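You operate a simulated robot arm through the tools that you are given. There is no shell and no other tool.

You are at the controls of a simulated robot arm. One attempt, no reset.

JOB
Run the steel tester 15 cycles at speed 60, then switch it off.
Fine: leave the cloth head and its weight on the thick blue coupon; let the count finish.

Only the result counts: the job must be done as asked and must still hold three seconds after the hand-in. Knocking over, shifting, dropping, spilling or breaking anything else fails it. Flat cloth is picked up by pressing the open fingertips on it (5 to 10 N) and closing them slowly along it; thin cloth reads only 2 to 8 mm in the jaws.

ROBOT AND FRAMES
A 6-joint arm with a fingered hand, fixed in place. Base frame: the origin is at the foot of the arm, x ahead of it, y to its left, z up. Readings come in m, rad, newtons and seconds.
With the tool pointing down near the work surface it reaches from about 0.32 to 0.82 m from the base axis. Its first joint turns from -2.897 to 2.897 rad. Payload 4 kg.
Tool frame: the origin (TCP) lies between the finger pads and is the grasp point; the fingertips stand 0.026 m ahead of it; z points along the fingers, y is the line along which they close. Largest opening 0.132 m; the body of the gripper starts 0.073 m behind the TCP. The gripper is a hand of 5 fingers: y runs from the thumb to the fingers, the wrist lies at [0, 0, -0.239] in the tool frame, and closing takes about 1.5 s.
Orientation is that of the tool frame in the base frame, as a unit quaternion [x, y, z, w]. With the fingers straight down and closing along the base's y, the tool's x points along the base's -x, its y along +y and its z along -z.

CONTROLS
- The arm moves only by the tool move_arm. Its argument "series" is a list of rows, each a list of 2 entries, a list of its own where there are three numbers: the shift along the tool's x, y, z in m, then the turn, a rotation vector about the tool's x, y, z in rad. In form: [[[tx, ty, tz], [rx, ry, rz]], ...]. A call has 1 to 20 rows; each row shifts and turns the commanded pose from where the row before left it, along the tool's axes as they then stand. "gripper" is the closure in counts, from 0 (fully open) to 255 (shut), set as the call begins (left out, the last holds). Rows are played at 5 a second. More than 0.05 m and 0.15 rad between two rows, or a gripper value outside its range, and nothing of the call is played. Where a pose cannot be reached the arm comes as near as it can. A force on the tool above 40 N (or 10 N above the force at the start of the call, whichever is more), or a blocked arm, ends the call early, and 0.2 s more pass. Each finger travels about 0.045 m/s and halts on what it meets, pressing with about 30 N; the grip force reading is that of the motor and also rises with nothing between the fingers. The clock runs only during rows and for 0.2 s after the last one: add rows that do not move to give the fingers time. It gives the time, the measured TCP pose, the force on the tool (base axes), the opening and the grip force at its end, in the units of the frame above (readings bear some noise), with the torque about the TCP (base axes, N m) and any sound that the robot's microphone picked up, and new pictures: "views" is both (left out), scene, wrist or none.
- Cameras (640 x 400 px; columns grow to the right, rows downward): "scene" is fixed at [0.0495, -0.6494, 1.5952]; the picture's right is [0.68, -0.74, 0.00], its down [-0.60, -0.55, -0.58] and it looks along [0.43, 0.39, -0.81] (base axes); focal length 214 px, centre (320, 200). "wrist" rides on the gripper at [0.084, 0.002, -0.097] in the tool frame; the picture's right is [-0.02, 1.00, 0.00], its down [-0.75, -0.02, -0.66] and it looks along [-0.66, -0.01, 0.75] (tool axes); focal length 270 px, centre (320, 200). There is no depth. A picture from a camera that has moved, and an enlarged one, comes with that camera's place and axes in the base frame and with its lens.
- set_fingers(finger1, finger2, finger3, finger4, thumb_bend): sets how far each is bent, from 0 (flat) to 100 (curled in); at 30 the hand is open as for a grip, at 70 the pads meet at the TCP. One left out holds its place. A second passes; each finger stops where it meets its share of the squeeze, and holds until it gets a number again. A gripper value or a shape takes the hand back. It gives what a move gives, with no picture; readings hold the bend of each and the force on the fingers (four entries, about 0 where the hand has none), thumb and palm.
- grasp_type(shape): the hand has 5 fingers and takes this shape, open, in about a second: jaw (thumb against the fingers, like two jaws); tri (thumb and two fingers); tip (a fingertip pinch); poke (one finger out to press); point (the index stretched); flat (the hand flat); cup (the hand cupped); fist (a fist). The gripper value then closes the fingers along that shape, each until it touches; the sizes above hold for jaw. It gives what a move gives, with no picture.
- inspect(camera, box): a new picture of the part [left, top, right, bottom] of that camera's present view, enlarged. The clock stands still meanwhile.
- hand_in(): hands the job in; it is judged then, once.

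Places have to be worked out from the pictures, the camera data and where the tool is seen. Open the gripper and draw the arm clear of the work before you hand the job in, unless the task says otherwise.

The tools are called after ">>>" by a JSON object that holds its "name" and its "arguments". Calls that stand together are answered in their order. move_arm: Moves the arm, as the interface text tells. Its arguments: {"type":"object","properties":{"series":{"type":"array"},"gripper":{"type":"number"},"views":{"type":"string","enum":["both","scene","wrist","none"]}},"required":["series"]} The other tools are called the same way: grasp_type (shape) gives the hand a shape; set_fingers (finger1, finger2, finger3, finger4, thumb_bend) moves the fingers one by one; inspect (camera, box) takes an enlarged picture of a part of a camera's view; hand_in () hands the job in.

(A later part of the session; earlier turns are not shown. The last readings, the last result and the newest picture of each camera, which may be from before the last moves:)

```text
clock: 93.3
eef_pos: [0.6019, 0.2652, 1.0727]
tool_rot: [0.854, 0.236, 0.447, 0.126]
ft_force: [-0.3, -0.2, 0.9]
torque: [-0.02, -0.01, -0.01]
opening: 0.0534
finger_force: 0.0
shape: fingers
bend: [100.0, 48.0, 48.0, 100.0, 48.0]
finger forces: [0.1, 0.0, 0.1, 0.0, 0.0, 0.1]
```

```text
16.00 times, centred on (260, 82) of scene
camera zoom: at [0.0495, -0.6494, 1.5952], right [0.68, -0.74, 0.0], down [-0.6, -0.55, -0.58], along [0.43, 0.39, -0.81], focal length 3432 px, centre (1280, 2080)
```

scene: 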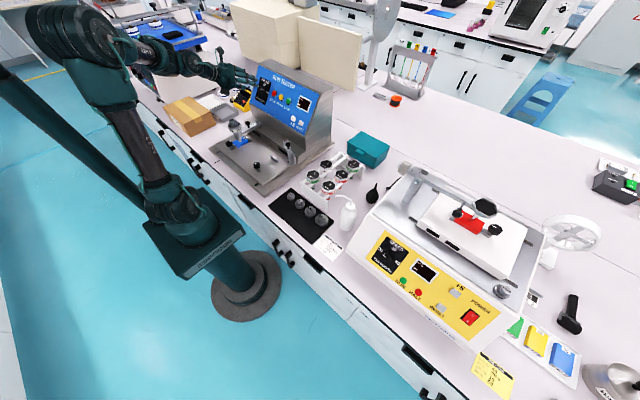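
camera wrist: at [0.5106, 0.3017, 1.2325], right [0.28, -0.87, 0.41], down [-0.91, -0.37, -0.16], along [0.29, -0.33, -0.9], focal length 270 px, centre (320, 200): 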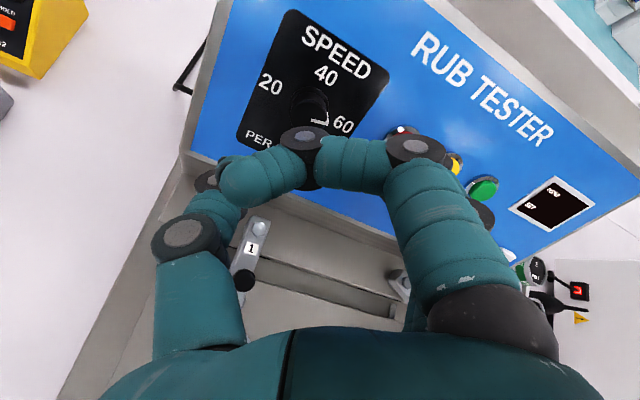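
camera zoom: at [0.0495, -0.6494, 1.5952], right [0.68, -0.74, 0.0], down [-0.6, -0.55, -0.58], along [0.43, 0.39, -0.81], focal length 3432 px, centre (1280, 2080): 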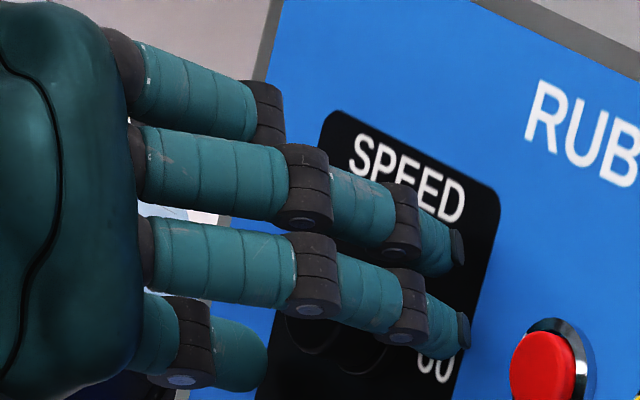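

No contact. I'll close on the knob again.

>>> {"name": "set_fingers", "arguments": {"finger2": 75, "finger3": 75, "thumb_bend": 75}}

>>> {"name": "inspect", "arguments": {"camera": "scene", "box": [240, 70, 280, 95]}}

```text
clock: 94.3
eef_pos: [0.6035, 0.2647, 1.0725]
tool_rot: [0.854, 0.236, 0.447, 0.125]
ft_force: [7.3, 2.9, -8.8]
torque: [0.01, 0.03, 0.08]
opening: 0.0455
finger_force: 15.2
shape: fingers
bend: [100.0, 67.0, 72.0, 100.0, 66.0]
finger forces: [0.1, 8.1, 6.0, 0.0, 15.9, 0.0]
```

```text
16.00 times, centred on (260, 82) of scene
camera zoom: at [0.0495, -0.6494, 1.5952], right [0.68, -0.74, 0.0], down [-0.6, -0.55, -0.58], along [0.43, 0.39, -0.81], focal length 3432 px, centre (1280, 2080)
```

zoom: 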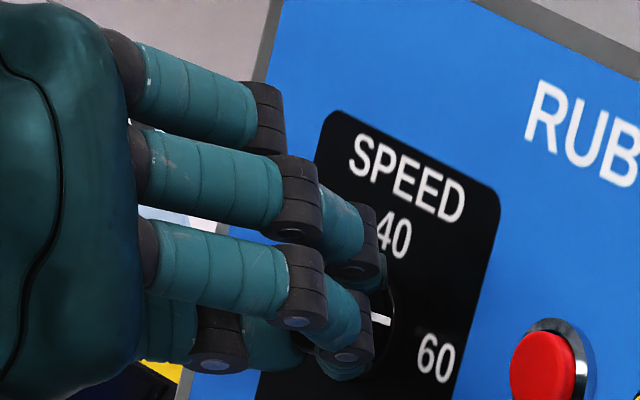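

Balanced grip again. I'll turn another 17° about the grip centre.

>>> {"name": "move_arm", "arguments": {"series": [[[-0.0002, -0.0005, 0], [0, 0, 0.1]], [[-0.0002, -0.0005, 0], [0, 0, 0.1]], [[-0.0002, -0.0005, 0], [0, 0, 0.1]], [[0, 0, 0], [0, 0, 0]]], "views": "none"}}

>>> {"name": "inspect", "arguments": {"camera": "scene", "box": [240, 70, 280, 95]}}

```text
clock: 95.3
eef_pos: [0.6031, 0.2654, 1.0724]
tool_rot: [0.88, 0.106, 0.46, 0.057]
ft_force: [-0.9, -0.2, -14.6]
torque: [-0.05, 0.23, 0.03]
opening: 0.0459
finger_force: 16.7
shape: fingers
bend: [100.0, 67.0, 72.0, 100.0, 66.0]
finger forces: [0.0, 7.5, 10.0, 0.0, 15.7, 0.0]
```

```text
16.00 times, centred on (260, 82) of scene
camera zoom: at [0.0495, -0.6494, 1.5952], right [0.68, -0.74, 0.0], down [-0.6, -0.55, -0.58], along [0.43, 0.39, -0.81], focal length 3432 px, centre (1280, 2080)
```

zoom: 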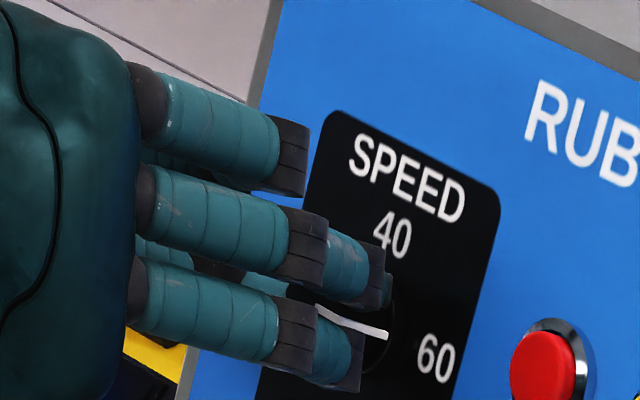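

The pointer now looks level with 60. I'll release, back off and check the dial straight on with the wrist camera.

>>> {"name": "set_fingers", "arguments": {"finger2": 48, "finger3": 48, "thumb_bend": 48}}

>>> {"name": "move_arm", "arguments": {"series": [[[0, 0, -0.02], [0, 0, 0]], [[0, 0, -0.02], [0, 0, 0]], [[0, 0, -0.02], [0, 0, 0]], [[0, 0, -0.02], [0, 0, 0]], [[0, 0, 0], [0, 0, 0]]], "views": "none"}}

>>> {"name": "grasp_type", "arguments": {"shape": "poke"}}

>>> {"name": "inspect", "arguments": {"camera": "wrist", "box": [0, 0, 640, 400]}}

>>> {"name": "inspect", "arguments": {"camera": "scene", "box": [240, 70, 280, 95]}}

```text
clock: 96.3
eef_pos: [0.6034, 0.268, 1.0724]
tool_rot: [0.879, 0.106, 0.462, 0.057]
ft_force: [0.1, 0.2, -0.1]
torque: [0.0, 0.01, -0.03]
opening: 0.0532
finger_force: 0.1
shape: fingers
bend: [100.0, 48.0, 48.0, 100.0, 48.0]
finger forces: [0.0, 0.1, 0.1, 0.0, 0.0, 0.1]
```

```text
clock: 97.5
eef_pos: [0.5381, 0.2667, 1.1193]
tool_rot: [0.879, 0.106, 0.461, 0.057]
ft_force: [0.7, 0.6, 0.4]
torque: [0.0, -0.02, -0.01]
opening: 0.0535
finger_force: 0.1
shape: fingers
bend: [100.0, 48.0, 48.0, 100.0, 48.0]
finger forces: [0.0, 0.0, 0.0, 0.0, 0.1, 0.0]
```

```text
clock: 98.5
eef_pos: [0.5397, 0.2693, 1.1178]
tool_rot: [0.879, 0.106, 0.461, 0.057]
ft_force: [0.6, -0.5, 0.2]
torque: [-0.02, -0.01, 0.0]
opening: 0.0001
finger_force: 0.1
shape: poke
bend: [100.0, 100.0, 100.0, 100.0, 47.0]
finger forces: [0.0, 0.0, 0.0, 0.1, 0.1, 0.0]
```

```text
1.00 times, centred on (320, 200) of wrist (not enlarged: the box is as wide or as high as the picture)
camera zoom: at [0.5063, 0.2856, 1.2407], right [0.12, -0.98, 0.18], down [-0.96, -0.16, -0.23], along [0.25, -0.15, -0.96], focal length 270 px, centre (320, 200)
```

zoom: 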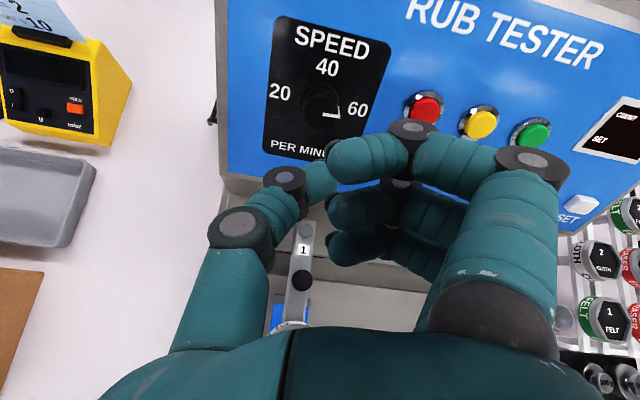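

```text
16.00 times, centred on (260, 82) of scene
camera zoom: at [0.0495, -0.6494, 1.5952], right [0.68, -0.74, 0.0], down [-0.6, -0.55, -0.58], along [0.43, 0.39, -0.81], focal length 3432 px, centre (1280, 2080)
```

zoom: 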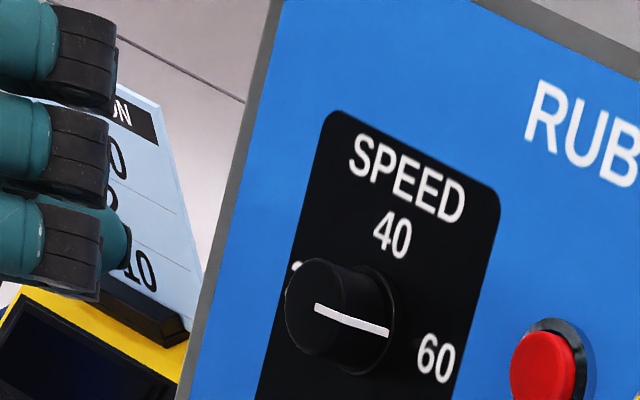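

I'll zoom in on the dial from the wrist camera.

>>> {"name": "inspect", "arguments": {"camera": "wrist", "box": [250, 20, 410, 160]}}

>>> {"name": "inspect", "arguments": {"camera": "scene", "box": [254, 82, 274, 95]}}

```text
2.86 times, centred on (330, 90) of wrist
camera zoom: at [0.5063, 0.2856, 1.2407], right [0.12, -0.98, 0.18], down [-0.96, -0.16, -0.23], along [0.25, -0.15, -0.96], focal length 772 px, centre (291, 514)
```

zoom: 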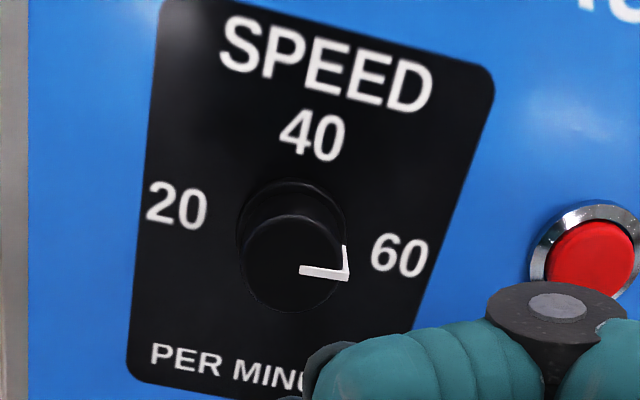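

```text
16.00 times, centred on (264, 88) of scene
camera zoom: at [0.0495, -0.6494, 1.5952], right [0.68, -0.74, 0.0], down [-0.6, -0.55, -0.58], along [0.43, 0.39, -0.81], focal length 3432 px, centre (1216, 1984)
```

zoom: 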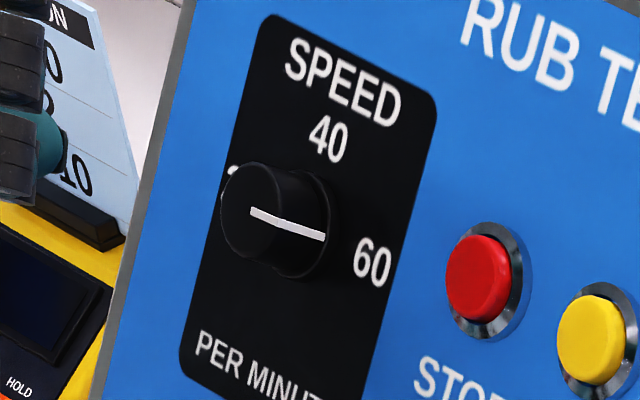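

Projecting the pointer onto the dial plane puts it within about 1° of the 60 mark, so the speed is set. Next come the buttons with the poke thumb. I'll look closely at the thumb tip in both views to locate it in the tool frame.

>>> {"name": "inspect", "arguments": {"camera": "wrist", "box": [250, 110, 410, 250]}}

>>> {"name": "inspect", "arguments": {"camera": "scene", "box": [210, 60, 260, 92]}}

```text
2.86 times, centred on (330, 180) of wrist
camera zoom: at [0.5063, 0.2856, 1.2407], right [0.12, -0.98, 0.18], down [-0.96, -0.16, -0.23], along [0.25, -0.15, -0.96], focal length 772 px, centre (291, 257)
```

zoom: 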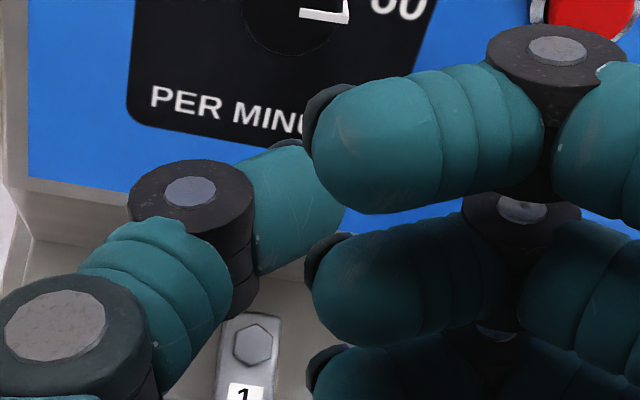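

```text
12.50 times, centred on (235, 76) of scene
camera zoom: at [0.0495, -0.6494, 1.5952], right [0.68, -0.74, 0.0], down [-0.6, -0.55, -0.58], along [0.43, 0.39, -0.81], focal length 2681 px, centre (1382, 1750)
```

zoom: 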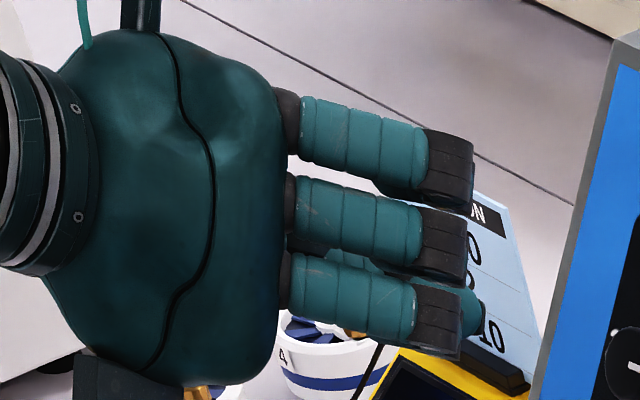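

The thumb tip is roughly on the axis, 2.6–3 cm ahead of the TCP, with the curled knuckles well behind it. I'll roll to 180° and line up in front of POWER, about 5 cm off.

>>> {"name": "move_arm", "arguments": {"series": [[[0, 0, 0], [0, 0, 0.12]], [[0, 0, 0], [0, 0, 0.12]], [[0.0056, 0.0427, 0.0119], [0, 0, 0]], [[0.0056, 0.0427, 0.0119], [0, 0, 0]], [[0.0056, 0.0427, 0.0119], [0, 0, 0]], [[0, 0, 0], [0, 0, 0]]], "views": "both"}}

>>> {"name": "inspect", "arguments": {"camera": "scene", "box": [240, 65, 320, 115]}}

```text
clock: 99.8
eef_pos: [0.5777, 0.1381, 1.1135]
tool_rot: [0.885, 0.0, 0.465, 0.001]
ft_force: [0.9, 0.3, -0.1]
torque: [0.02, 0.02, -0.03]
opening: 0.0
finger_force: 0.1
shape: poke
bend: [100.0, 100.0, 100.0, 100.0, 47.0]
finger forces: [0.1, 0.1, 0.0, 0.0, 0.0, 0.0]
camera wrist: at [0.5462, 0.1347, 1.2365], right [-0.01, -1.0, -0.01], down [-0.97, 0.02, -0.25], along [0.25, 0.01, -0.97], focal length 270 px, centre (320, 200)
```

scene: 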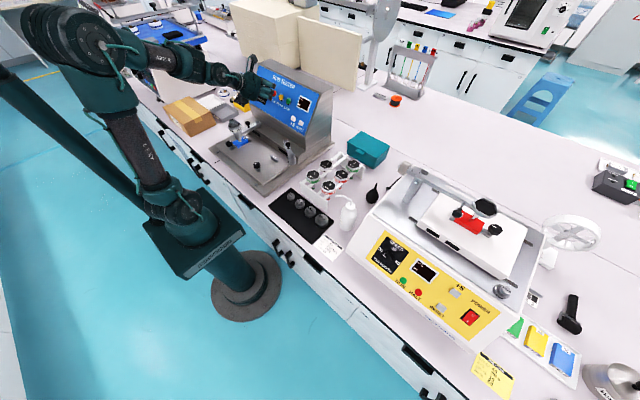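
wrist: 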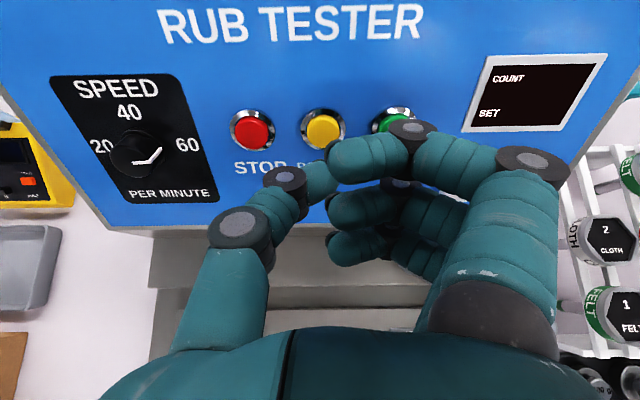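

```text
8.00 times, centred on (280, 90) of scene
camera zoom: at [0.0495, -0.6494, 1.5952], right [0.68, -0.74, 0.0], down [-0.6, -0.55, -0.58], along [0.43, 0.39, -0.81], focal length 1716 px, centre (640, 1080)
```

zoom: 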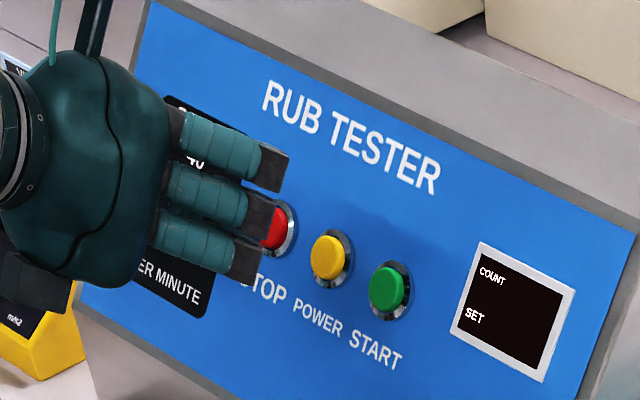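

The thumb points at the yellow POWER button. I'll advance 3.5 cm, then creep forward until it clicks.

>>> {"name": "move_arm", "arguments": {"series": [[[0, 0, 0.012], [0, 0, 0]], [[0, 0, 0.012], [0, 0, 0]], [[0, 0, 0.011], [0, 0, 0]], [[0, 0, 0], [0, 0, 0]]], "views": "wrist"}}

>>> {"name": "inspect", "arguments": {"camera": "scene", "box": [250, 70, 310, 108]}}

```text
clock: 100.8
eef_pos: [0.6075, 0.1384, 1.0938]
tool_rot: [0.885, 0.0, 0.465, 0.001]
ft_force: [0.3, 0.0, -0.5]
torque: [-0.02, 0.0, 0.01]
opening: 0.0002
finger_force: 0.1
shape: poke
bend: [100.0, 100.0, 100.0, 100.0, 47.0]
finger forces: [0.1, 0.0, 0.1, 0.0, 0.0, 0.0]
camera wrist: at [0.5751, 0.1356, 1.2166], right [-0.01, -1.0, -0.01], down [-0.97, 0.02, -0.25], along [0.25, 0.01, -0.97], focal length 270 px, centre (320, 200)
```

wrist: 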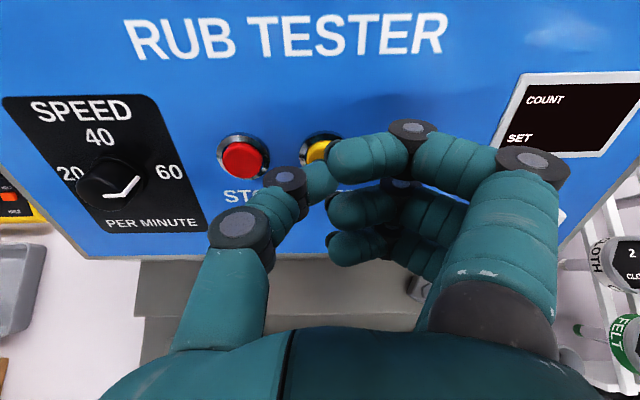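

```text
10.53 times, centred on (280, 89) of scene
camera zoom: at [0.0495, -0.6494, 1.5952], right [0.68, -0.74, 0.0], down [-0.6, -0.55, -0.58], along [0.43, 0.39, -0.81], focal length 2258 px, centre (741, 1368)
```

zoom: 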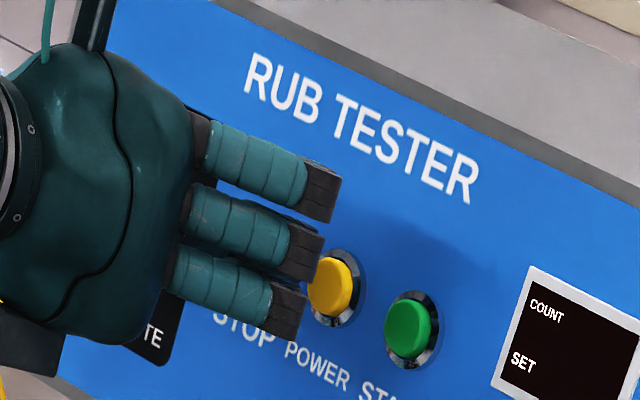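

The cap is about 1.5 cm ahead of the thumb tip and laterally aligned. I'll creep in by 4 mm steps.

>>> {"name": "move_arm", "arguments": {"series": [[[0, 0, 0.004], [0, 0, 0]], [[0, 0, 0.004], [0, 0, 0]], [[0, 0, 0.003], [0, 0, 0]], [[0, 0, 0], [0, 0, 0]]], "views": "none"}}

```text
clock: 101.8
eef_pos: [0.6145, 0.1368, 1.0854]
tool_rot: [0.885, 0.0, 0.465, 0.002]
ft_force: [-0.3, 0.5, 0.2]
torque: [0.01, -0.03, 0.0]
opening: 0.0001
finger_force: 0.1
shape: poke
bend: [100.0, 100.0, 100.0, 100.0, 47.0]
finger forces: [0.0, 0.0, 0.0, 0.0, 0.0, 0.0]
```

No contact yet. I'll go a few millimetres more in small steps.

>>> {"name": "move_arm", "arguments": {"series": [[[0, 0, 0.002], [0, 0, 0]], [[0, 0, 0.002], [0, 0, 0]], [[0, 0, 0.002], [0, 0, 0]]], "views": "none"}}

```text
clock: 102.7
eef_pos: [0.6188, 0.1372, 1.0827]
tool_rot: [0.885, 0.0, 0.465, 0.001]
ft_force: [-1.8, 0.2, 2.5]
torque: [-0.01, -0.04, -0.01]
opening: 0.0001
finger_force: 0.0
shape: poke
bend: [100.0, 100.0, 100.0, 100.0, 47.0]
finger forces: [0.0, 0.0, 0.0, 0.1, 3.6, 0.1]
heard: click
```

A click, with 3.6 N on the thumb. I'll back off 2 cm and check the display.

>>> {"name": "move_arm", "arguments": {"series": [[[0, 0, -0.012], [0, 0, 0]], [[0, 0, -0.012], [0, 0, 0]], [[0, 0, 0], [0, 0, 0]]], "views": "wrist"}}

>>> {"name": "inspect", "arguments": {"camera": "scene", "box": [270, 75, 330, 113]}}

```text
clock: 103.5
eef_pos: [0.5997, 0.1378, 1.0956]
tool_rot: [0.886, 0.0, 0.463, 0.002]
ft_force: [-0.4, -0.5, -0.2]
torque: [0.01, 0.0, -0.02]
opening: 0.0002
finger_force: 0.1
shape: poke
bend: [100.0, 100.0, 100.0, 100.0, 47.0]
finger forces: [0.0, 0.0, 0.1, 0.0, 0.0, 0.1]
camera wrist: at [0.5676, 0.1362, 1.2196], right [-0.01, -1.0, -0.01], down [-0.97, 0.02, -0.24], along [0.24, 0.01, -0.97], focal length 270 px, centre (320, 200)
```

wrist: 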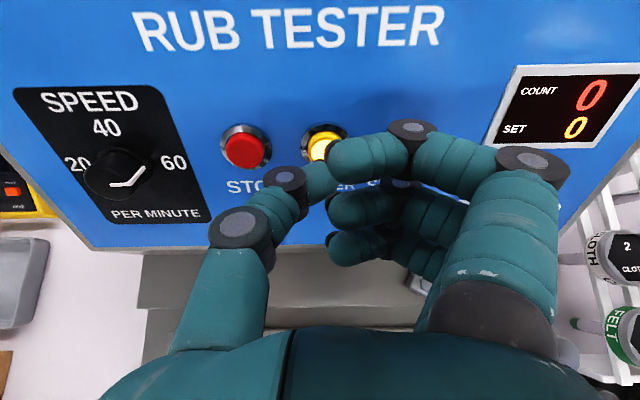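

```text
10.53 times, centred on (300, 94) of scene
camera zoom: at [0.0495, -0.6494, 1.5952], right [0.68, -0.74, 0.0], down [-0.6, -0.55, -0.58], along [0.43, 0.39, -0.81], focal length 2258 px, centre (530, 1316)
```

zoom: 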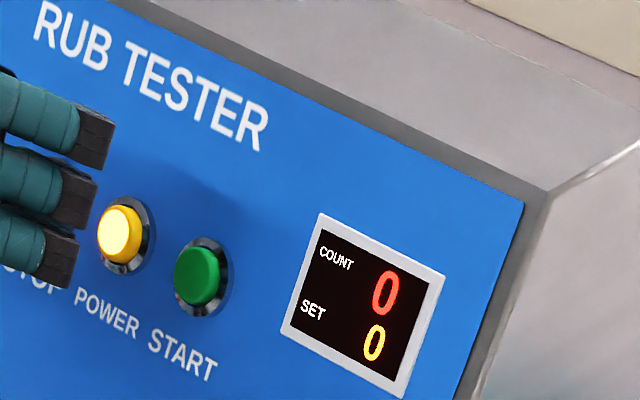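

Power is on: COUNT 0, SET 0, yellow lamp lit. I'll move over to the +5 button, keeping 4 cm clear of its cap.

>>> {"name": "move_arm", "arguments": {"series": [[[0, 0, -0.012], [0, 0, 0]], [[-0.0143, 0.0275, -0.0017], [0, 0, 0]], [[-0.0143, 0.0275, -0.0017], [0, 0, 0]], [[-0.0143, 0.0275, -0.0017], [0, 0, 0]], [[-0.0143, 0.0275, -0.0017], [0, 0, 0]], [[0, 0, 0], [0, 0, 0]]], "views": "wrist"}}

>>> {"name": "inspect", "arguments": {"camera": "scene", "box": [265, 80, 335, 130]}}

```text
clock: 104.8
eef_pos: [0.5502, 0.0266, 1.0557]
tool_rot: [0.885, 0.0, 0.465, 0.001]
ft_force: [-0.8, -0.7, 0.6]
torque: [0.01, 0.0, -0.01]
opening: 0.0
finger_force: 0.1
shape: poke
bend: [100.0, 100.0, 100.0, 100.0, 47.0]
finger forces: [0.0, 0.0, 0.0, 0.0, 0.0, 0.0]
camera wrist: at [0.5196, 0.0248, 1.1816], right [-0.01, -1.0, -0.01], down [-0.97, 0.02, -0.25], along [0.25, 0.01, -0.97], focal length 270 px, centre (320, 200)
```

wrist: 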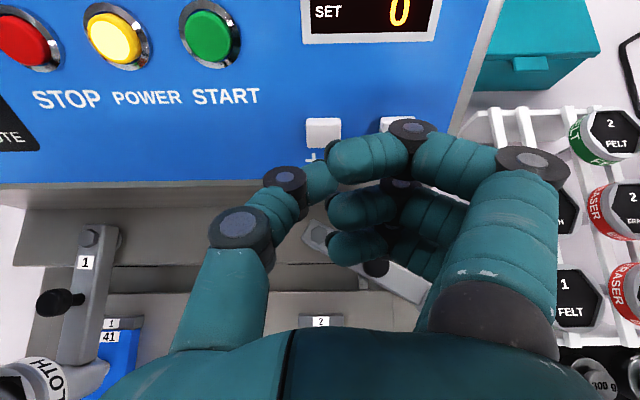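

```text
8.00 times, centred on (300, 105) of scene
camera zoom: at [0.0495, -0.6494, 1.5952], right [0.68, -0.74, 0.0], down [-0.6, -0.55, -0.58], along [0.43, 0.39, -0.81], focal length 1716 px, centre (480, 960)
```

zoom: 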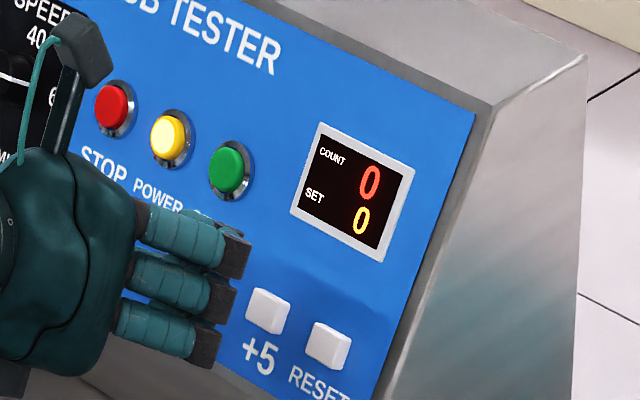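

Well lined up with +5. I'll nudge up 3 mm, advance 3.2 cm, then creep in.

>>> {"name": "move_arm", "arguments": {"series": [[[0.003, 0, 0.012], [0, 0, 0]], [[0, 0, 0.012], [0, 0, 0]], [[0, 0, 0.008], [0, 0, 0]], [[0, 0, 0], [0, 0, 0]]], "views": "wrist"}}

>>> {"name": "inspect", "arguments": {"camera": "scene", "box": [270, 90, 330, 128]}}

```text
clock: 105.8
eef_pos: [0.5796, 0.0269, 1.0425]
tool_rot: [0.885, -0.001, 0.465, 0.002]
ft_force: [-0.1, -1.2, -0.4]
torque: [-0.02, 0.02, 0.02]
opening: 0.0
finger_force: 0.1
shape: poke
bend: [100.0, 100.0, 100.0, 100.0, 47.0]
finger forces: [0.0, 0.1, 0.1, 0.0, 0.0, 0.0]
camera wrist: at [0.5482, 0.0246, 1.1668], right [-0.01, -1.0, -0.01], down [-0.97, 0.02, -0.25], along [0.25, 0.01, -0.97], focal length 270 px, centre (320, 200)
```

wrist: 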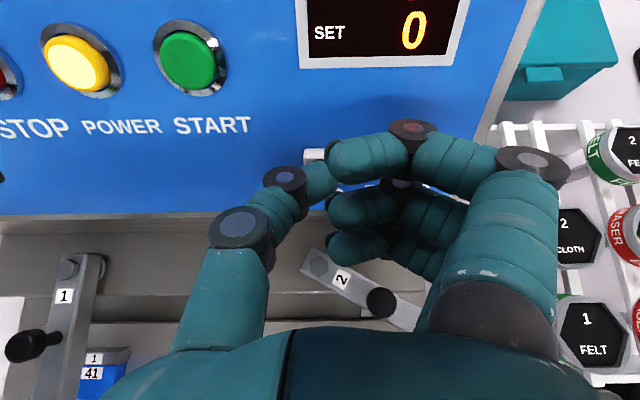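

```text
10.53 times, centred on (300, 109) of scene
camera zoom: at [0.0495, -0.6494, 1.5952], right [0.68, -0.74, 0.0], down [-0.6, -0.55, -0.58], along [0.43, 0.39, -0.81], focal length 2258 px, centre (530, 1158)
```

zoom: 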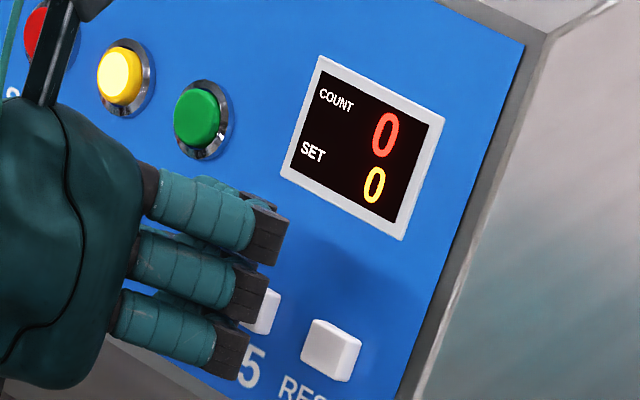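

The thumb is just in front of +5. Now I'll creep forward in 2 mm steps.

>>> {"name": "move_arm", "arguments": {"series": [[[0, 0, 0.002], [0, 0, 0]], [[0, 0, 0.002], [0, 0, 0]], [[0, 0, 0.002], [0, 0, 0]]], "views": "none"}}

```text
clock: 106.7
eef_pos: [0.584, 0.0271, 1.0394]
tool_rot: [0.885, 0.0, 0.465, 0.001]
ft_force: [-0.2, -0.1, 1.0]
torque: [-0.01, 0.02, 0.02]
opening: 0.0
finger_force: 0.1
shape: poke
bend: [100.0, 100.0, 100.0, 100.0, 47.0]
finger forces: [0.0, 0.0, 0.0, 0.0, 0.5, 0.1]
```

Just touching (0.5 N). One more small step.

>>> {"name": "move_arm", "arguments": {"series": [[[0, 0, 0.0015], [0, 0, 0]], [[0, 0, 0.0015], [0, 0, 0]]], "views": "none"}}

>>> {"name": "inspect", "arguments": {"camera": "scene", "box": [270, 90, 330, 128]}}

```text
clock: 107.2
eef_pos: [0.5861, 0.0278, 1.0381]
tool_rot: [0.886, -0.001, 0.465, 0.002]
ft_force: [-1.7, -0.3, 0.7]
torque: [-0.01, 0.03, -0.04]
opening: 0.0001
finger_force: 0.0
shape: poke
bend: [100.0, 100.0, 100.0, 100.0, 47.0]
finger forces: [0.0, 0.0, 0.1, 0.0, 1.7, 0.1]
heard: click
```

```text
10.53 times, centred on (300, 109) of scene
camera zoom: at [0.0495, -0.6494, 1.5952], right [0.68, -0.74, 0.0], down [-0.6, -0.55, -0.58], along [0.43, 0.39, -0.81], focal length 2258 px, centre (530, 1158)
```

zoom: 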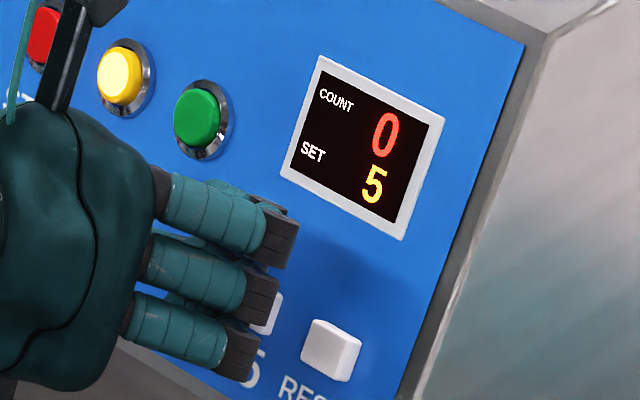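

SET now reads 5. I'll back off 1 cm to release it, then press again.

>>> {"name": "move_arm", "arguments": {"series": [[[0, 0, -0.005], [0, 0, 0]], [[0, 0, -0.005], [0, 0, 0]], [[0, 0, 0], [0, 0, 0]]], "views": "none"}}

>>> {"name": "move_arm", "arguments": {"series": [[[0, 0, 0.003], [0, 0, 0]], [[0, 0, 0.003], [0, 0, 0]], [[0, 0, 0.002], [0, 0, 0]], [[0, 0, 0.002], [0, 0, 0]]], "views": "none"}}

>>> {"name": "inspect", "arguments": {"camera": "scene", "box": [270, 90, 330, 128]}}

```text
clock: 108.0
eef_pos: [0.5779, 0.0291, 1.0435]
tool_rot: [0.886, 0.0, 0.464, 0.002]
ft_force: [-0.1, 0.8, 0.9]
torque: [0.01, -0.01, 0.01]
opening: 0.0001
finger_force: 0.1
shape: poke
bend: [100.0, 100.0, 100.0, 100.0, 47.0]
finger forces: [0.0, 0.0, 0.0, 0.0, 0.0, 0.0]
```

```text
clock: 109.0
eef_pos: [0.5848, 0.0267, 1.0378]
tool_rot: [0.885, -0.001, 0.465, 0.002]
ft_force: [-2.0, -0.2, 1.2]
torque: [0.02, -0.03, 0.02]
opening: 0.0002
finger_force: 0.1
shape: poke
bend: [100.0, 100.0, 100.0, 100.0, 47.0]
finger forces: [0.1, 0.0, 0.0, 0.0, 1.6, 0.1]
heard: click
```

```text
10.53 times, centred on (300, 109) of scene
camera zoom: at [0.0495, -0.6494, 1.5952], right [0.68, -0.74, 0.0], down [-0.6, -0.55, -0.58], along [0.43, 0.39, -0.81], focal length 2258 px, centre (530, 1158)
```

zoom: 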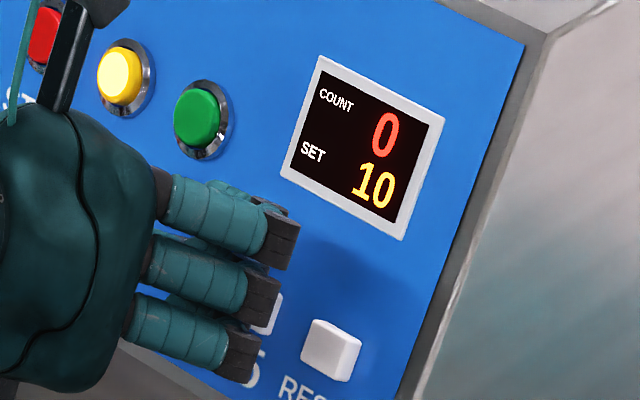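

SET reads 10. Once more.

>>> {"name": "move_arm", "arguments": {"series": [[[0, 0, -0.005], [0, 0, 0]], [[0, 0, -0.005], [0, 0, 0]], [[0, 0, 0], [0, 0, 0]]], "views": "none"}}

>>> {"name": "move_arm", "arguments": {"series": [[[0, 0, 0.003], [0, 0, 0]], [[0, 0, 0.003], [0, 0, 0]], [[0, 0, 0.002], [0, 0, 0]], [[0, 0, 0.002], [0, 0, 0]]], "views": "none"}}

>>> {"name": "inspect", "arguments": {"camera": "scene", "box": [270, 90, 330, 128]}}

```text
clock: 109.8
eef_pos: [0.5777, 0.0277, 1.0432]
tool_rot: [0.886, -0.001, 0.465, 0.002]
ft_force: [0.5, 0.1, 0.2]
torque: [0.01, 0.01, 0.02]
opening: 0.0
finger_force: 0.1
shape: poke
bend: [100.0, 100.0, 100.0, 100.0, 47.0]
finger forces: [0.0, 0.1, 0.0, 0.0, 0.0, 0.0]
```

```text
clock: 110.8
eef_pos: [0.5866, 0.0273, 1.039]
tool_rot: [0.885, 0.0, 0.465, 0.002]
ft_force: [-0.5, 0.0, 1.8]
torque: [0.0, 0.0, 0.02]
opening: 0.0
finger_force: 0.0
shape: poke
bend: [100.0, 100.0, 100.0, 100.0, 47.0]
finger forces: [0.0, 0.1, 0.1, 0.0, 1.8, 0.0]
heard: click
```

```text
10.53 times, centred on (300, 109) of scene
camera zoom: at [0.0495, -0.6494, 1.5952], right [0.68, -0.74, 0.0], down [-0.6, -0.55, -0.58], along [0.43, 0.39, -0.81], focal length 2258 px, centre (530, 1158)
```

zoom: 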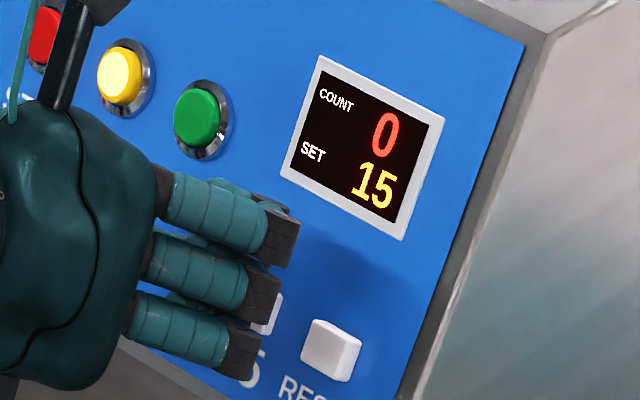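

SET reads 15. I'll retract and move up to START, staying about 4 cm off.

>>> {"name": "move_arm", "arguments": {"series": [[[0, 0, -0.015], [0, 0, 0]], [[0, 0, -0.015], [0, 0, 0]], [[0.0185, -0.02, -0.003], [0, 0, 0]], [[0.0185, -0.02, -0.003], [0, 0, 0]], [[0.0185, -0.02, -0.003], [0, 0, 0]], [[0, 0, 0], [0, 0, 0]]], "views": "both"}}

>>> {"name": "inspect", "arguments": {"camera": "wrist", "box": [0, 20, 240, 220]}}

>>> {"name": "inspect", "arguments": {"camera": "scene", "box": [220, 70, 330, 180]}}

```text
clock: 112.2
eef_pos: [0.5861, 0.0853, 1.1067]
tool_rot: [0.886, -0.001, 0.464, 0.002]
ft_force: [0.7, -0.3, 0.5]
torque: [0.02, -0.01, 0.05]
opening: 0.0
finger_force: 0.0
shape: poke
bend: [100.0, 100.0, 100.0, 100.0, 47.0]
finger forces: [0.0, 0.0, 0.0, 0.1, 0.1, 0.0]
camera wrist: at [0.5547, 0.0827, 1.2291], right [-0.01, -1.0, -0.01], down [-0.97, 0.02, -0.25], along [0.25, 0.01, -0.97], focal length 270 px, centre (320, 200)
```

scene: 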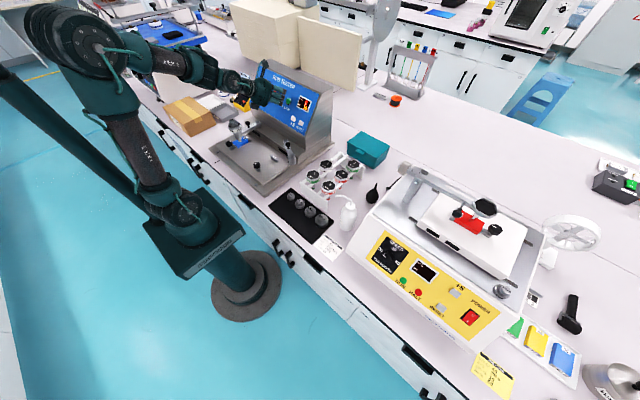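
wrist: 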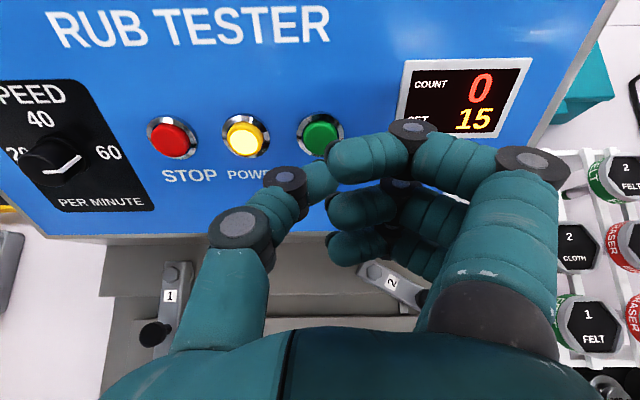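

```text
2.00 times, centred on (120, 120) of wrist
camera zoom: at [0.5547, 0.0827, 1.2291], right [-0.01, -1.0, -0.01], down [-0.97, 0.02, -0.25], along [0.25, 0.01, -0.97], focal length 541 px, centre (720, 360)
```

zoom: 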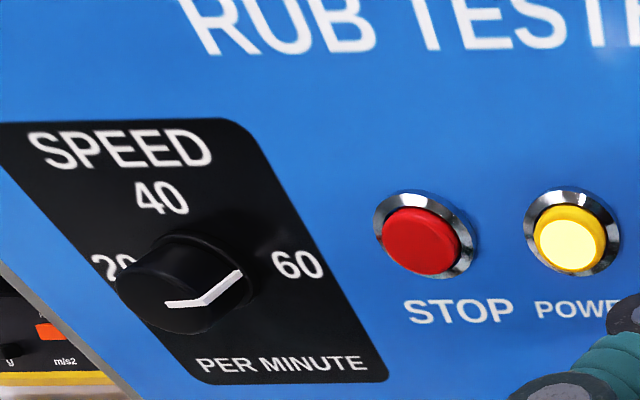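

```text
3.64 times, centred on (275, 125) of scene
camera zoom: at [0.0495, -0.6494, 1.5952], right [0.68, -0.74, 0.0], down [-0.6, -0.55, -0.58], along [0.43, 0.39, -0.81], focal length 780 px, centre (484, 473)
```

zoom: 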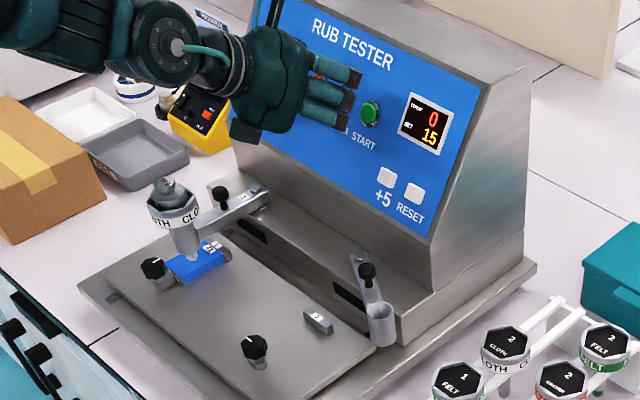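

The setup is intact: the head and weight are on blue coupon 41, SET reads 15, and the dial is at 60. The thumb lines up with START, so I'll advance 3.2 cm and then creep in.

>>> {"name": "move_arm", "arguments": {"series": [[[0, -0.0015, 0.012], [0, 0, 0]], [[0, 0, 0.012], [0, 0, 0]], [[0, 0, 0.008], [0, 0, 0]], [[0, 0, 0], [0, 0, 0]]], "views": "wrist"}}

```text
clock: 113.2
eef_pos: [0.6124, 0.0869, 1.0859]
tool_rot: [0.885, 0.0, 0.465, 0.002]
ft_force: [0.6, 0.1, -0.3]
torque: [0.03, -0.01, -0.03]
opening: 0.0
finger_force: 0.0
shape: poke
bend: [100.0, 100.0, 100.0, 100.0, 47.0]
finger forces: [0.0, 0.0, 0.0, 0.0, 0.1, 0.1]
camera wrist: at [0.5813, 0.0845, 1.2106], right [-0.01, -1.0, -0.01], down [-0.97, 0.02, -0.25], along [0.25, 0.01, -0.97], focal length 270 px, centre (320, 200)
```

wrist: 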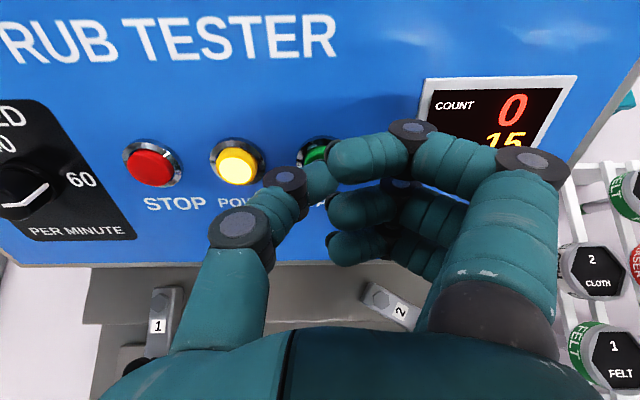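

Just in front of START. I'll creep in 2 mm steps until it clicks.

>>> {"name": "move_arm", "arguments": {"series": [[[0, 0, 0.002], [0, 0, 0]], [[0, 0, 0.002], [0, 0, 0]], [[0, 0, 0.002], [0, 0, 0]]], "views": "none"}}

```text
clock: 114.0
eef_pos: [0.6187, 0.089, 1.0838]
tool_rot: [0.886, -0.001, 0.464, 0.003]
ft_force: [-1.5, -1.0, 0.5]
torque: [-0.02, 0.01, -0.04]
opening: 0.0001
finger_force: 0.1
shape: poke
bend: [100.0, 100.0, 100.0, 100.0, 47.0]
finger forces: [0.0, 0.0, 0.1, 0.0, 1.8, 0.0]
heard: click
```

A click. I'll retract at once and check that it's running.

>>> {"name": "move_arm", "arguments": {"series": [[[0, 0, -0.015], [0, 0, 0]], [[0, 0, -0.015], [0, 0, 0]], [[0, 0, -0.01], [0, 0, 0]], [[0, 0, 0], [0, 0, 0]]], "views": "both"}}

>>> {"name": "inspect", "arguments": {"camera": "scene", "box": [220, 70, 330, 180]}}

```text
clock: 115.0
eef_pos: [0.581, 0.091, 1.1082]
tool_rot: [0.886, -0.001, 0.463, 0.003]
ft_force: [-0.7, 0.1, 0.8]
torque: [-0.01, -0.04, 0.0]
opening: 0.0002
finger_force: 0.0
shape: poke
bend: [100.0, 100.0, 100.0, 100.0, 47.0]
finger forces: [0.1, 0.0, 0.1, 0.1, 0.1, 0.0]
camera wrist: at [0.5514, 0.087, 1.2315], right [-0.01, -1.0, -0.01], down [-0.97, 0.02, -0.24], along [0.25, 0.01, -0.97], focal length 270 px, centre (320, 200)
```

scene: 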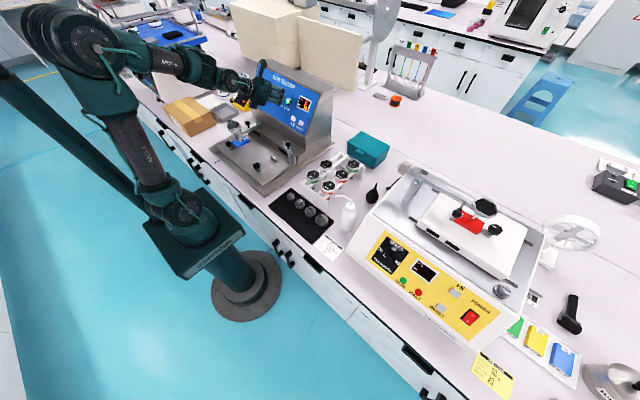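
wrist: 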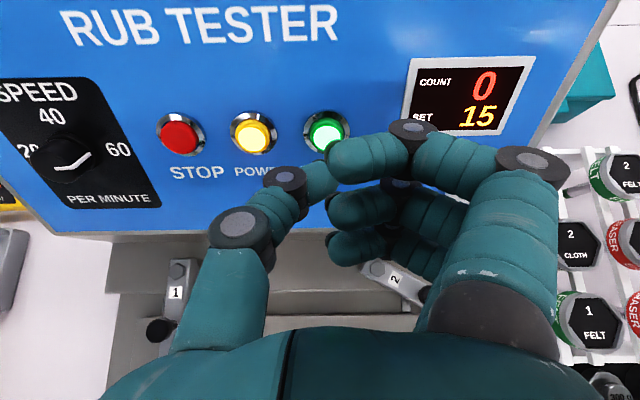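

```text
3.64 times, centred on (275, 125) of scene
camera zoom: at [0.0495, -0.6494, 1.5952], right [0.68, -0.74, 0.0], down [-0.6, -0.55, -0.58], along [0.43, 0.39, -0.81], focal length 780 px, centre (484, 473)
```

zoom: 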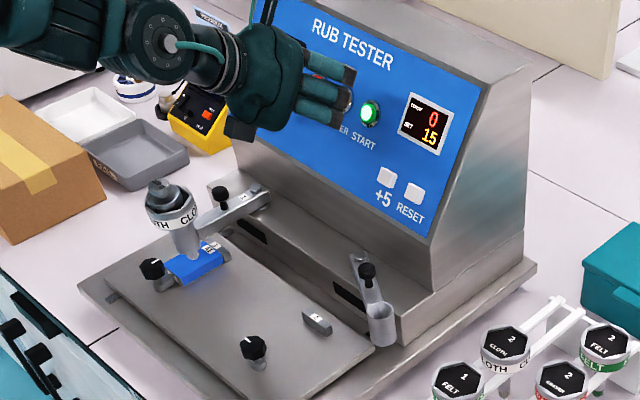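

It's running, with the green lamp lit. While it counts I'll hold a clear stand-off position in front of POWER and watch the count.

>>> {"name": "move_arm", "arguments": {"series": [[[0, -0.024, 0], [0, 0, 0]], [[0, -0.024, 0], [0, 0, 0]], [[0, 0, 0], [0, 0, 0]], [[0, 0, 0], [0, 0, 0]], [[0, 0, 0], [0, 0, 0]], [[0, 0, 0], [0, 0, 0]], [[0, 0, 0], [0, 0, 0]], [[0, 0, 0], [0, 0, 0]], [[0, 0, 0], [0, 0, 0]], [[0, 0, 0], [0, 0, 0]], [[0, 0, 0], [0, 0, 0]], [[0, 0, 0], [0, 0, 0]], [[0, 0, 0], [0, 0, 0]], [[0, 0, 0], [0, 0, 0]], [[0, 0, 0], [0, 0, 0]], [[0, 0, 0], [0, 0, 0]], [[0, 0, 0], [0, 0, 0]], [[0, 0, 0], [0, 0, 0]], [[0, 0, 0], [0, 0, 0]], [[0, 0, 0], [0, 0, 0]]], "views": "wrist"}}

>>> {"name": "inspect", "arguments": {"camera": "scene", "box": [220, 70, 330, 180]}}

```text
clock: 119.2
eef_pos: [0.5824, 0.1394, 1.1071]
tool_rot: [0.886, 0.0, 0.465, 0.002]
ft_force: [0.9, 0.0, -0.1]
torque: [-0.02, -0.03, -0.01]
opening: 0.0
finger_force: 0.0
shape: poke
bend: [100.0, 100.0, 100.0, 100.0, 47.0]
finger forces: [0.1, 0.0, 0.0, 0.0, 0.0, 0.0]
camera wrist: at [0.5517, 0.136, 1.2311], right [-0.01, -1.0, -0.01], down [-0.97, 0.02, -0.25], along [0.25, 0.01, -0.97], focal length 270 px, centre (320, 200)
```

wrist: 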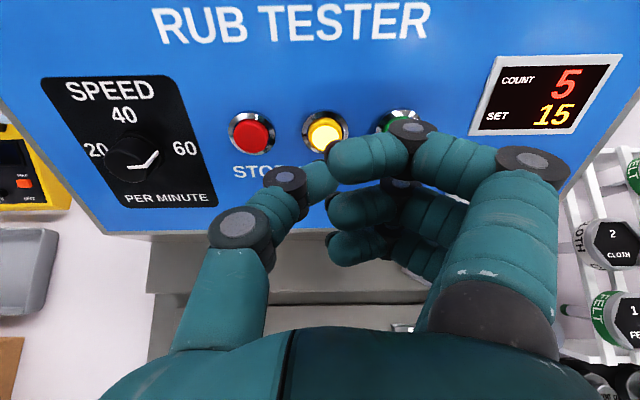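

```text
3.64 times, centred on (275, 125) of scene
camera zoom: at [0.0495, -0.6494, 1.5952], right [0.68, -0.74, 0.0], down [-0.6, -0.55, -0.58], along [0.43, 0.39, -0.81], focal length 780 px, centre (484, 473)
```

zoom: 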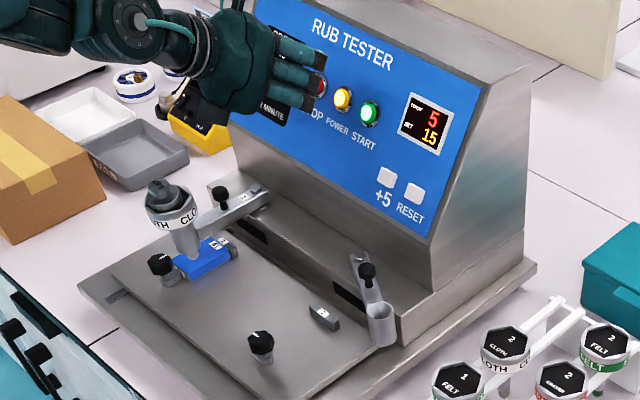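

COUNT reads 5 after about 5 s, so the rate really is 60 per minute. I'll wait for it to finish.

>>> {"name": "move_arm", "arguments": {"series": [[[0, 0, 0], [0, 0, 0]], [[0, 0, 0], [0, 0, 0]], [[0, 0, 0], [0, 0, 0]], [[0, 0, 0], [0, 0, 0]], [[0, 0, 0], [0, 0, 0]], [[0, 0, 0], [0, 0, 0]], [[0, 0, 0], [0, 0, 0]], [[0, 0, 0], [0, 0, 0]], [[0, 0, 0], [0, 0, 0]], [[0, 0, 0], [0, 0, 0]], [[0, 0, 0], [0, 0, 0]], [[0, 0, 0], [0, 0, 0]], [[0, 0, 0], [0, 0, 0]], [[0, 0, 0], [0, 0, 0]], [[0, 0, 0], [0, 0, 0]], [[0, 0, 0], [0, 0, 0]], [[0, 0, 0], [0, 0, 0]], [[0, 0, 0], [0, 0, 0]], [[0, 0, 0], [0, 0, 0]], [[0, 0, 0], [0, 0, 0]]], "views": "none"}}

>>> {"name": "move_arm", "arguments": {"series": [[[0, 0, 0], [0, 0, 0]], [[0, 0, 0], [0, 0, 0]], [[0, 0, 0], [0, 0, 0]], [[0, 0, 0], [0, 0, 0]], [[0, 0, 0], [0, 0, 0]], [[0, 0, 0], [0, 0, 0]], [[0, 0, 0], [0, 0, 0]], [[0, 0, 0], [0, 0, 0]], [[0, 0, 0], [0, 0, 0]], [[0, 0, 0], [0, 0, 0]], [[0, 0, 0], [0, 0, 0]], [[0, 0, 0], [0, 0, 0]], [[0, 0, 0], [0, 0, 0]], [[0, 0, 0], [0, 0, 0]], [[0, 0, 0], [0, 0, 0]], [[0, 0, 0], [0, 0, 0]], [[0, 0, 0], [0, 0, 0]], [[0, 0, 0], [0, 0, 0]], [[0, 0, 0], [0, 0, 0]], [[0, 0, 0], [0, 0, 0]]], "views": "wrist"}}

```text
clock: 123.5
eef_pos: [0.5829, 0.1373, 1.1087]
tool_rot: [0.885, -0.001, 0.465, 0.002]
ft_force: [0.9, -0.4, 0.4]
torque: [0.01, 0.03, -0.01]
opening: 0.0
finger_force: 0.0
shape: poke
bend: [100.0, 100.0, 100.0, 100.0, 47.0]
finger forces: [0.0, 0.0, 0.1, 0.0, 0.0, 0.0]
```

```text
clock: 127.7
eef_pos: [0.5831, 0.1383, 1.1078]
tool_rot: [0.885, -0.001, 0.465, 0.002]
ft_force: [-0.3, -0.5, 0.2]
torque: [0.03, 0.04, -0.03]
opening: 0.0
finger_force: 0.1
shape: poke
bend: [100.0, 100.0, 100.0, 100.0, 47.0]
finger forces: [0.0, 0.0, 0.1, 0.0, 0.2, 0.0]
camera wrist: at [0.5517, 0.136, 1.2311], right [-0.01, -1.0, -0.01], down [-0.97, 0.02, -0.25], along [0.25, 0.01, -0.97], focal length 270 px, centre (320, 200)
```

wrist: 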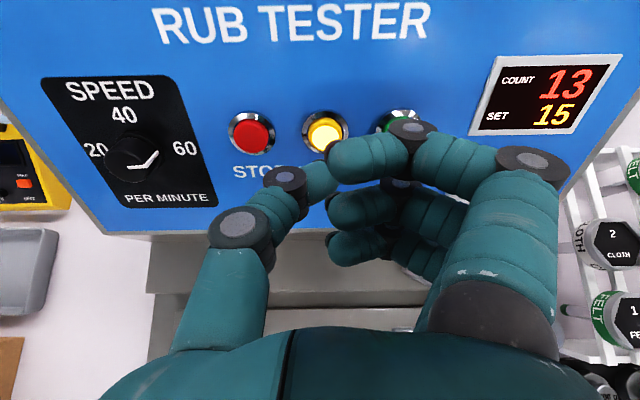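

COUNT is 13. I'll wait about 4 seconds more.

>>> {"name": "move_arm", "arguments": {"series": [[[0, 0, 0], [0, 0, 0]], [[0, 0, 0], [0, 0, 0]], [[0, 0, 0], [0, 0, 0]], [[0, 0, 0], [0, 0, 0]], [[0, 0, 0], [0, 0, 0]], [[0, 0, 0], [0, 0, 0]], [[0, 0, 0], [0, 0, 0]], [[0, 0, 0], [0, 0, 0]], [[0, 0, 0], [0, 0, 0]], [[0, 0, 0], [0, 0, 0]], [[0, 0, 0], [0, 0, 0]], [[0, 0, 0], [0, 0, 0]], [[0, 0, 0], [0, 0, 0]], [[0, 0, 0], [0, 0, 0]], [[0, 0, 0], [0, 0, 0]], [[0, 0, 0], [0, 0, 0]], [[0, 0, 0], [0, 0, 0]], [[0, 0, 0], [0, 0, 0]], [[0, 0, 0], [0, 0, 0]], [[0, 0, 0], [0, 0, 0]]], "views": "wrist"}}

>>> {"name": "inspect", "arguments": {"camera": "scene", "box": [220, 70, 330, 180]}}

```text
clock: 131.8
eef_pos: [0.5821, 0.1381, 1.1066]
tool_rot: [0.885, 0.0, 0.465, 0.001]
ft_force: [0.3, 1.0, -0.1]
torque: [-0.01, 0.0, 0.02]
opening: 0.0
finger_force: 0.1
shape: poke
bend: [100.0, 100.0, 100.0, 100.0, 47.0]
finger forces: [0.1, 0.0, 0.1, 0.0, 0.0, 0.0]
camera wrist: at [0.5517, 0.136, 1.2311], right [-0.01, -1.0, -0.01], down [-0.97, 0.02, -0.25], along [0.25, 0.01, -0.97], focal length 270 px, centre (320, 200)
```

wrist: 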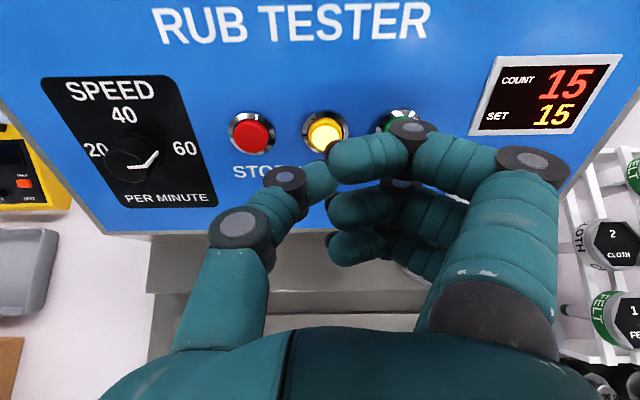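

```text
3.64 times, centred on (275, 125) of scene
camera zoom: at [0.0495, -0.6494, 1.5952], right [0.68, -0.74, 0.0], down [-0.6, -0.55, -0.58], along [0.43, 0.39, -0.81], focal length 780 px, centre (484, 473)
```

zoom: 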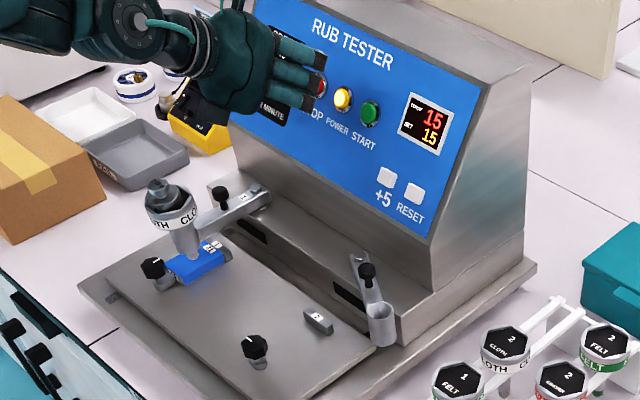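

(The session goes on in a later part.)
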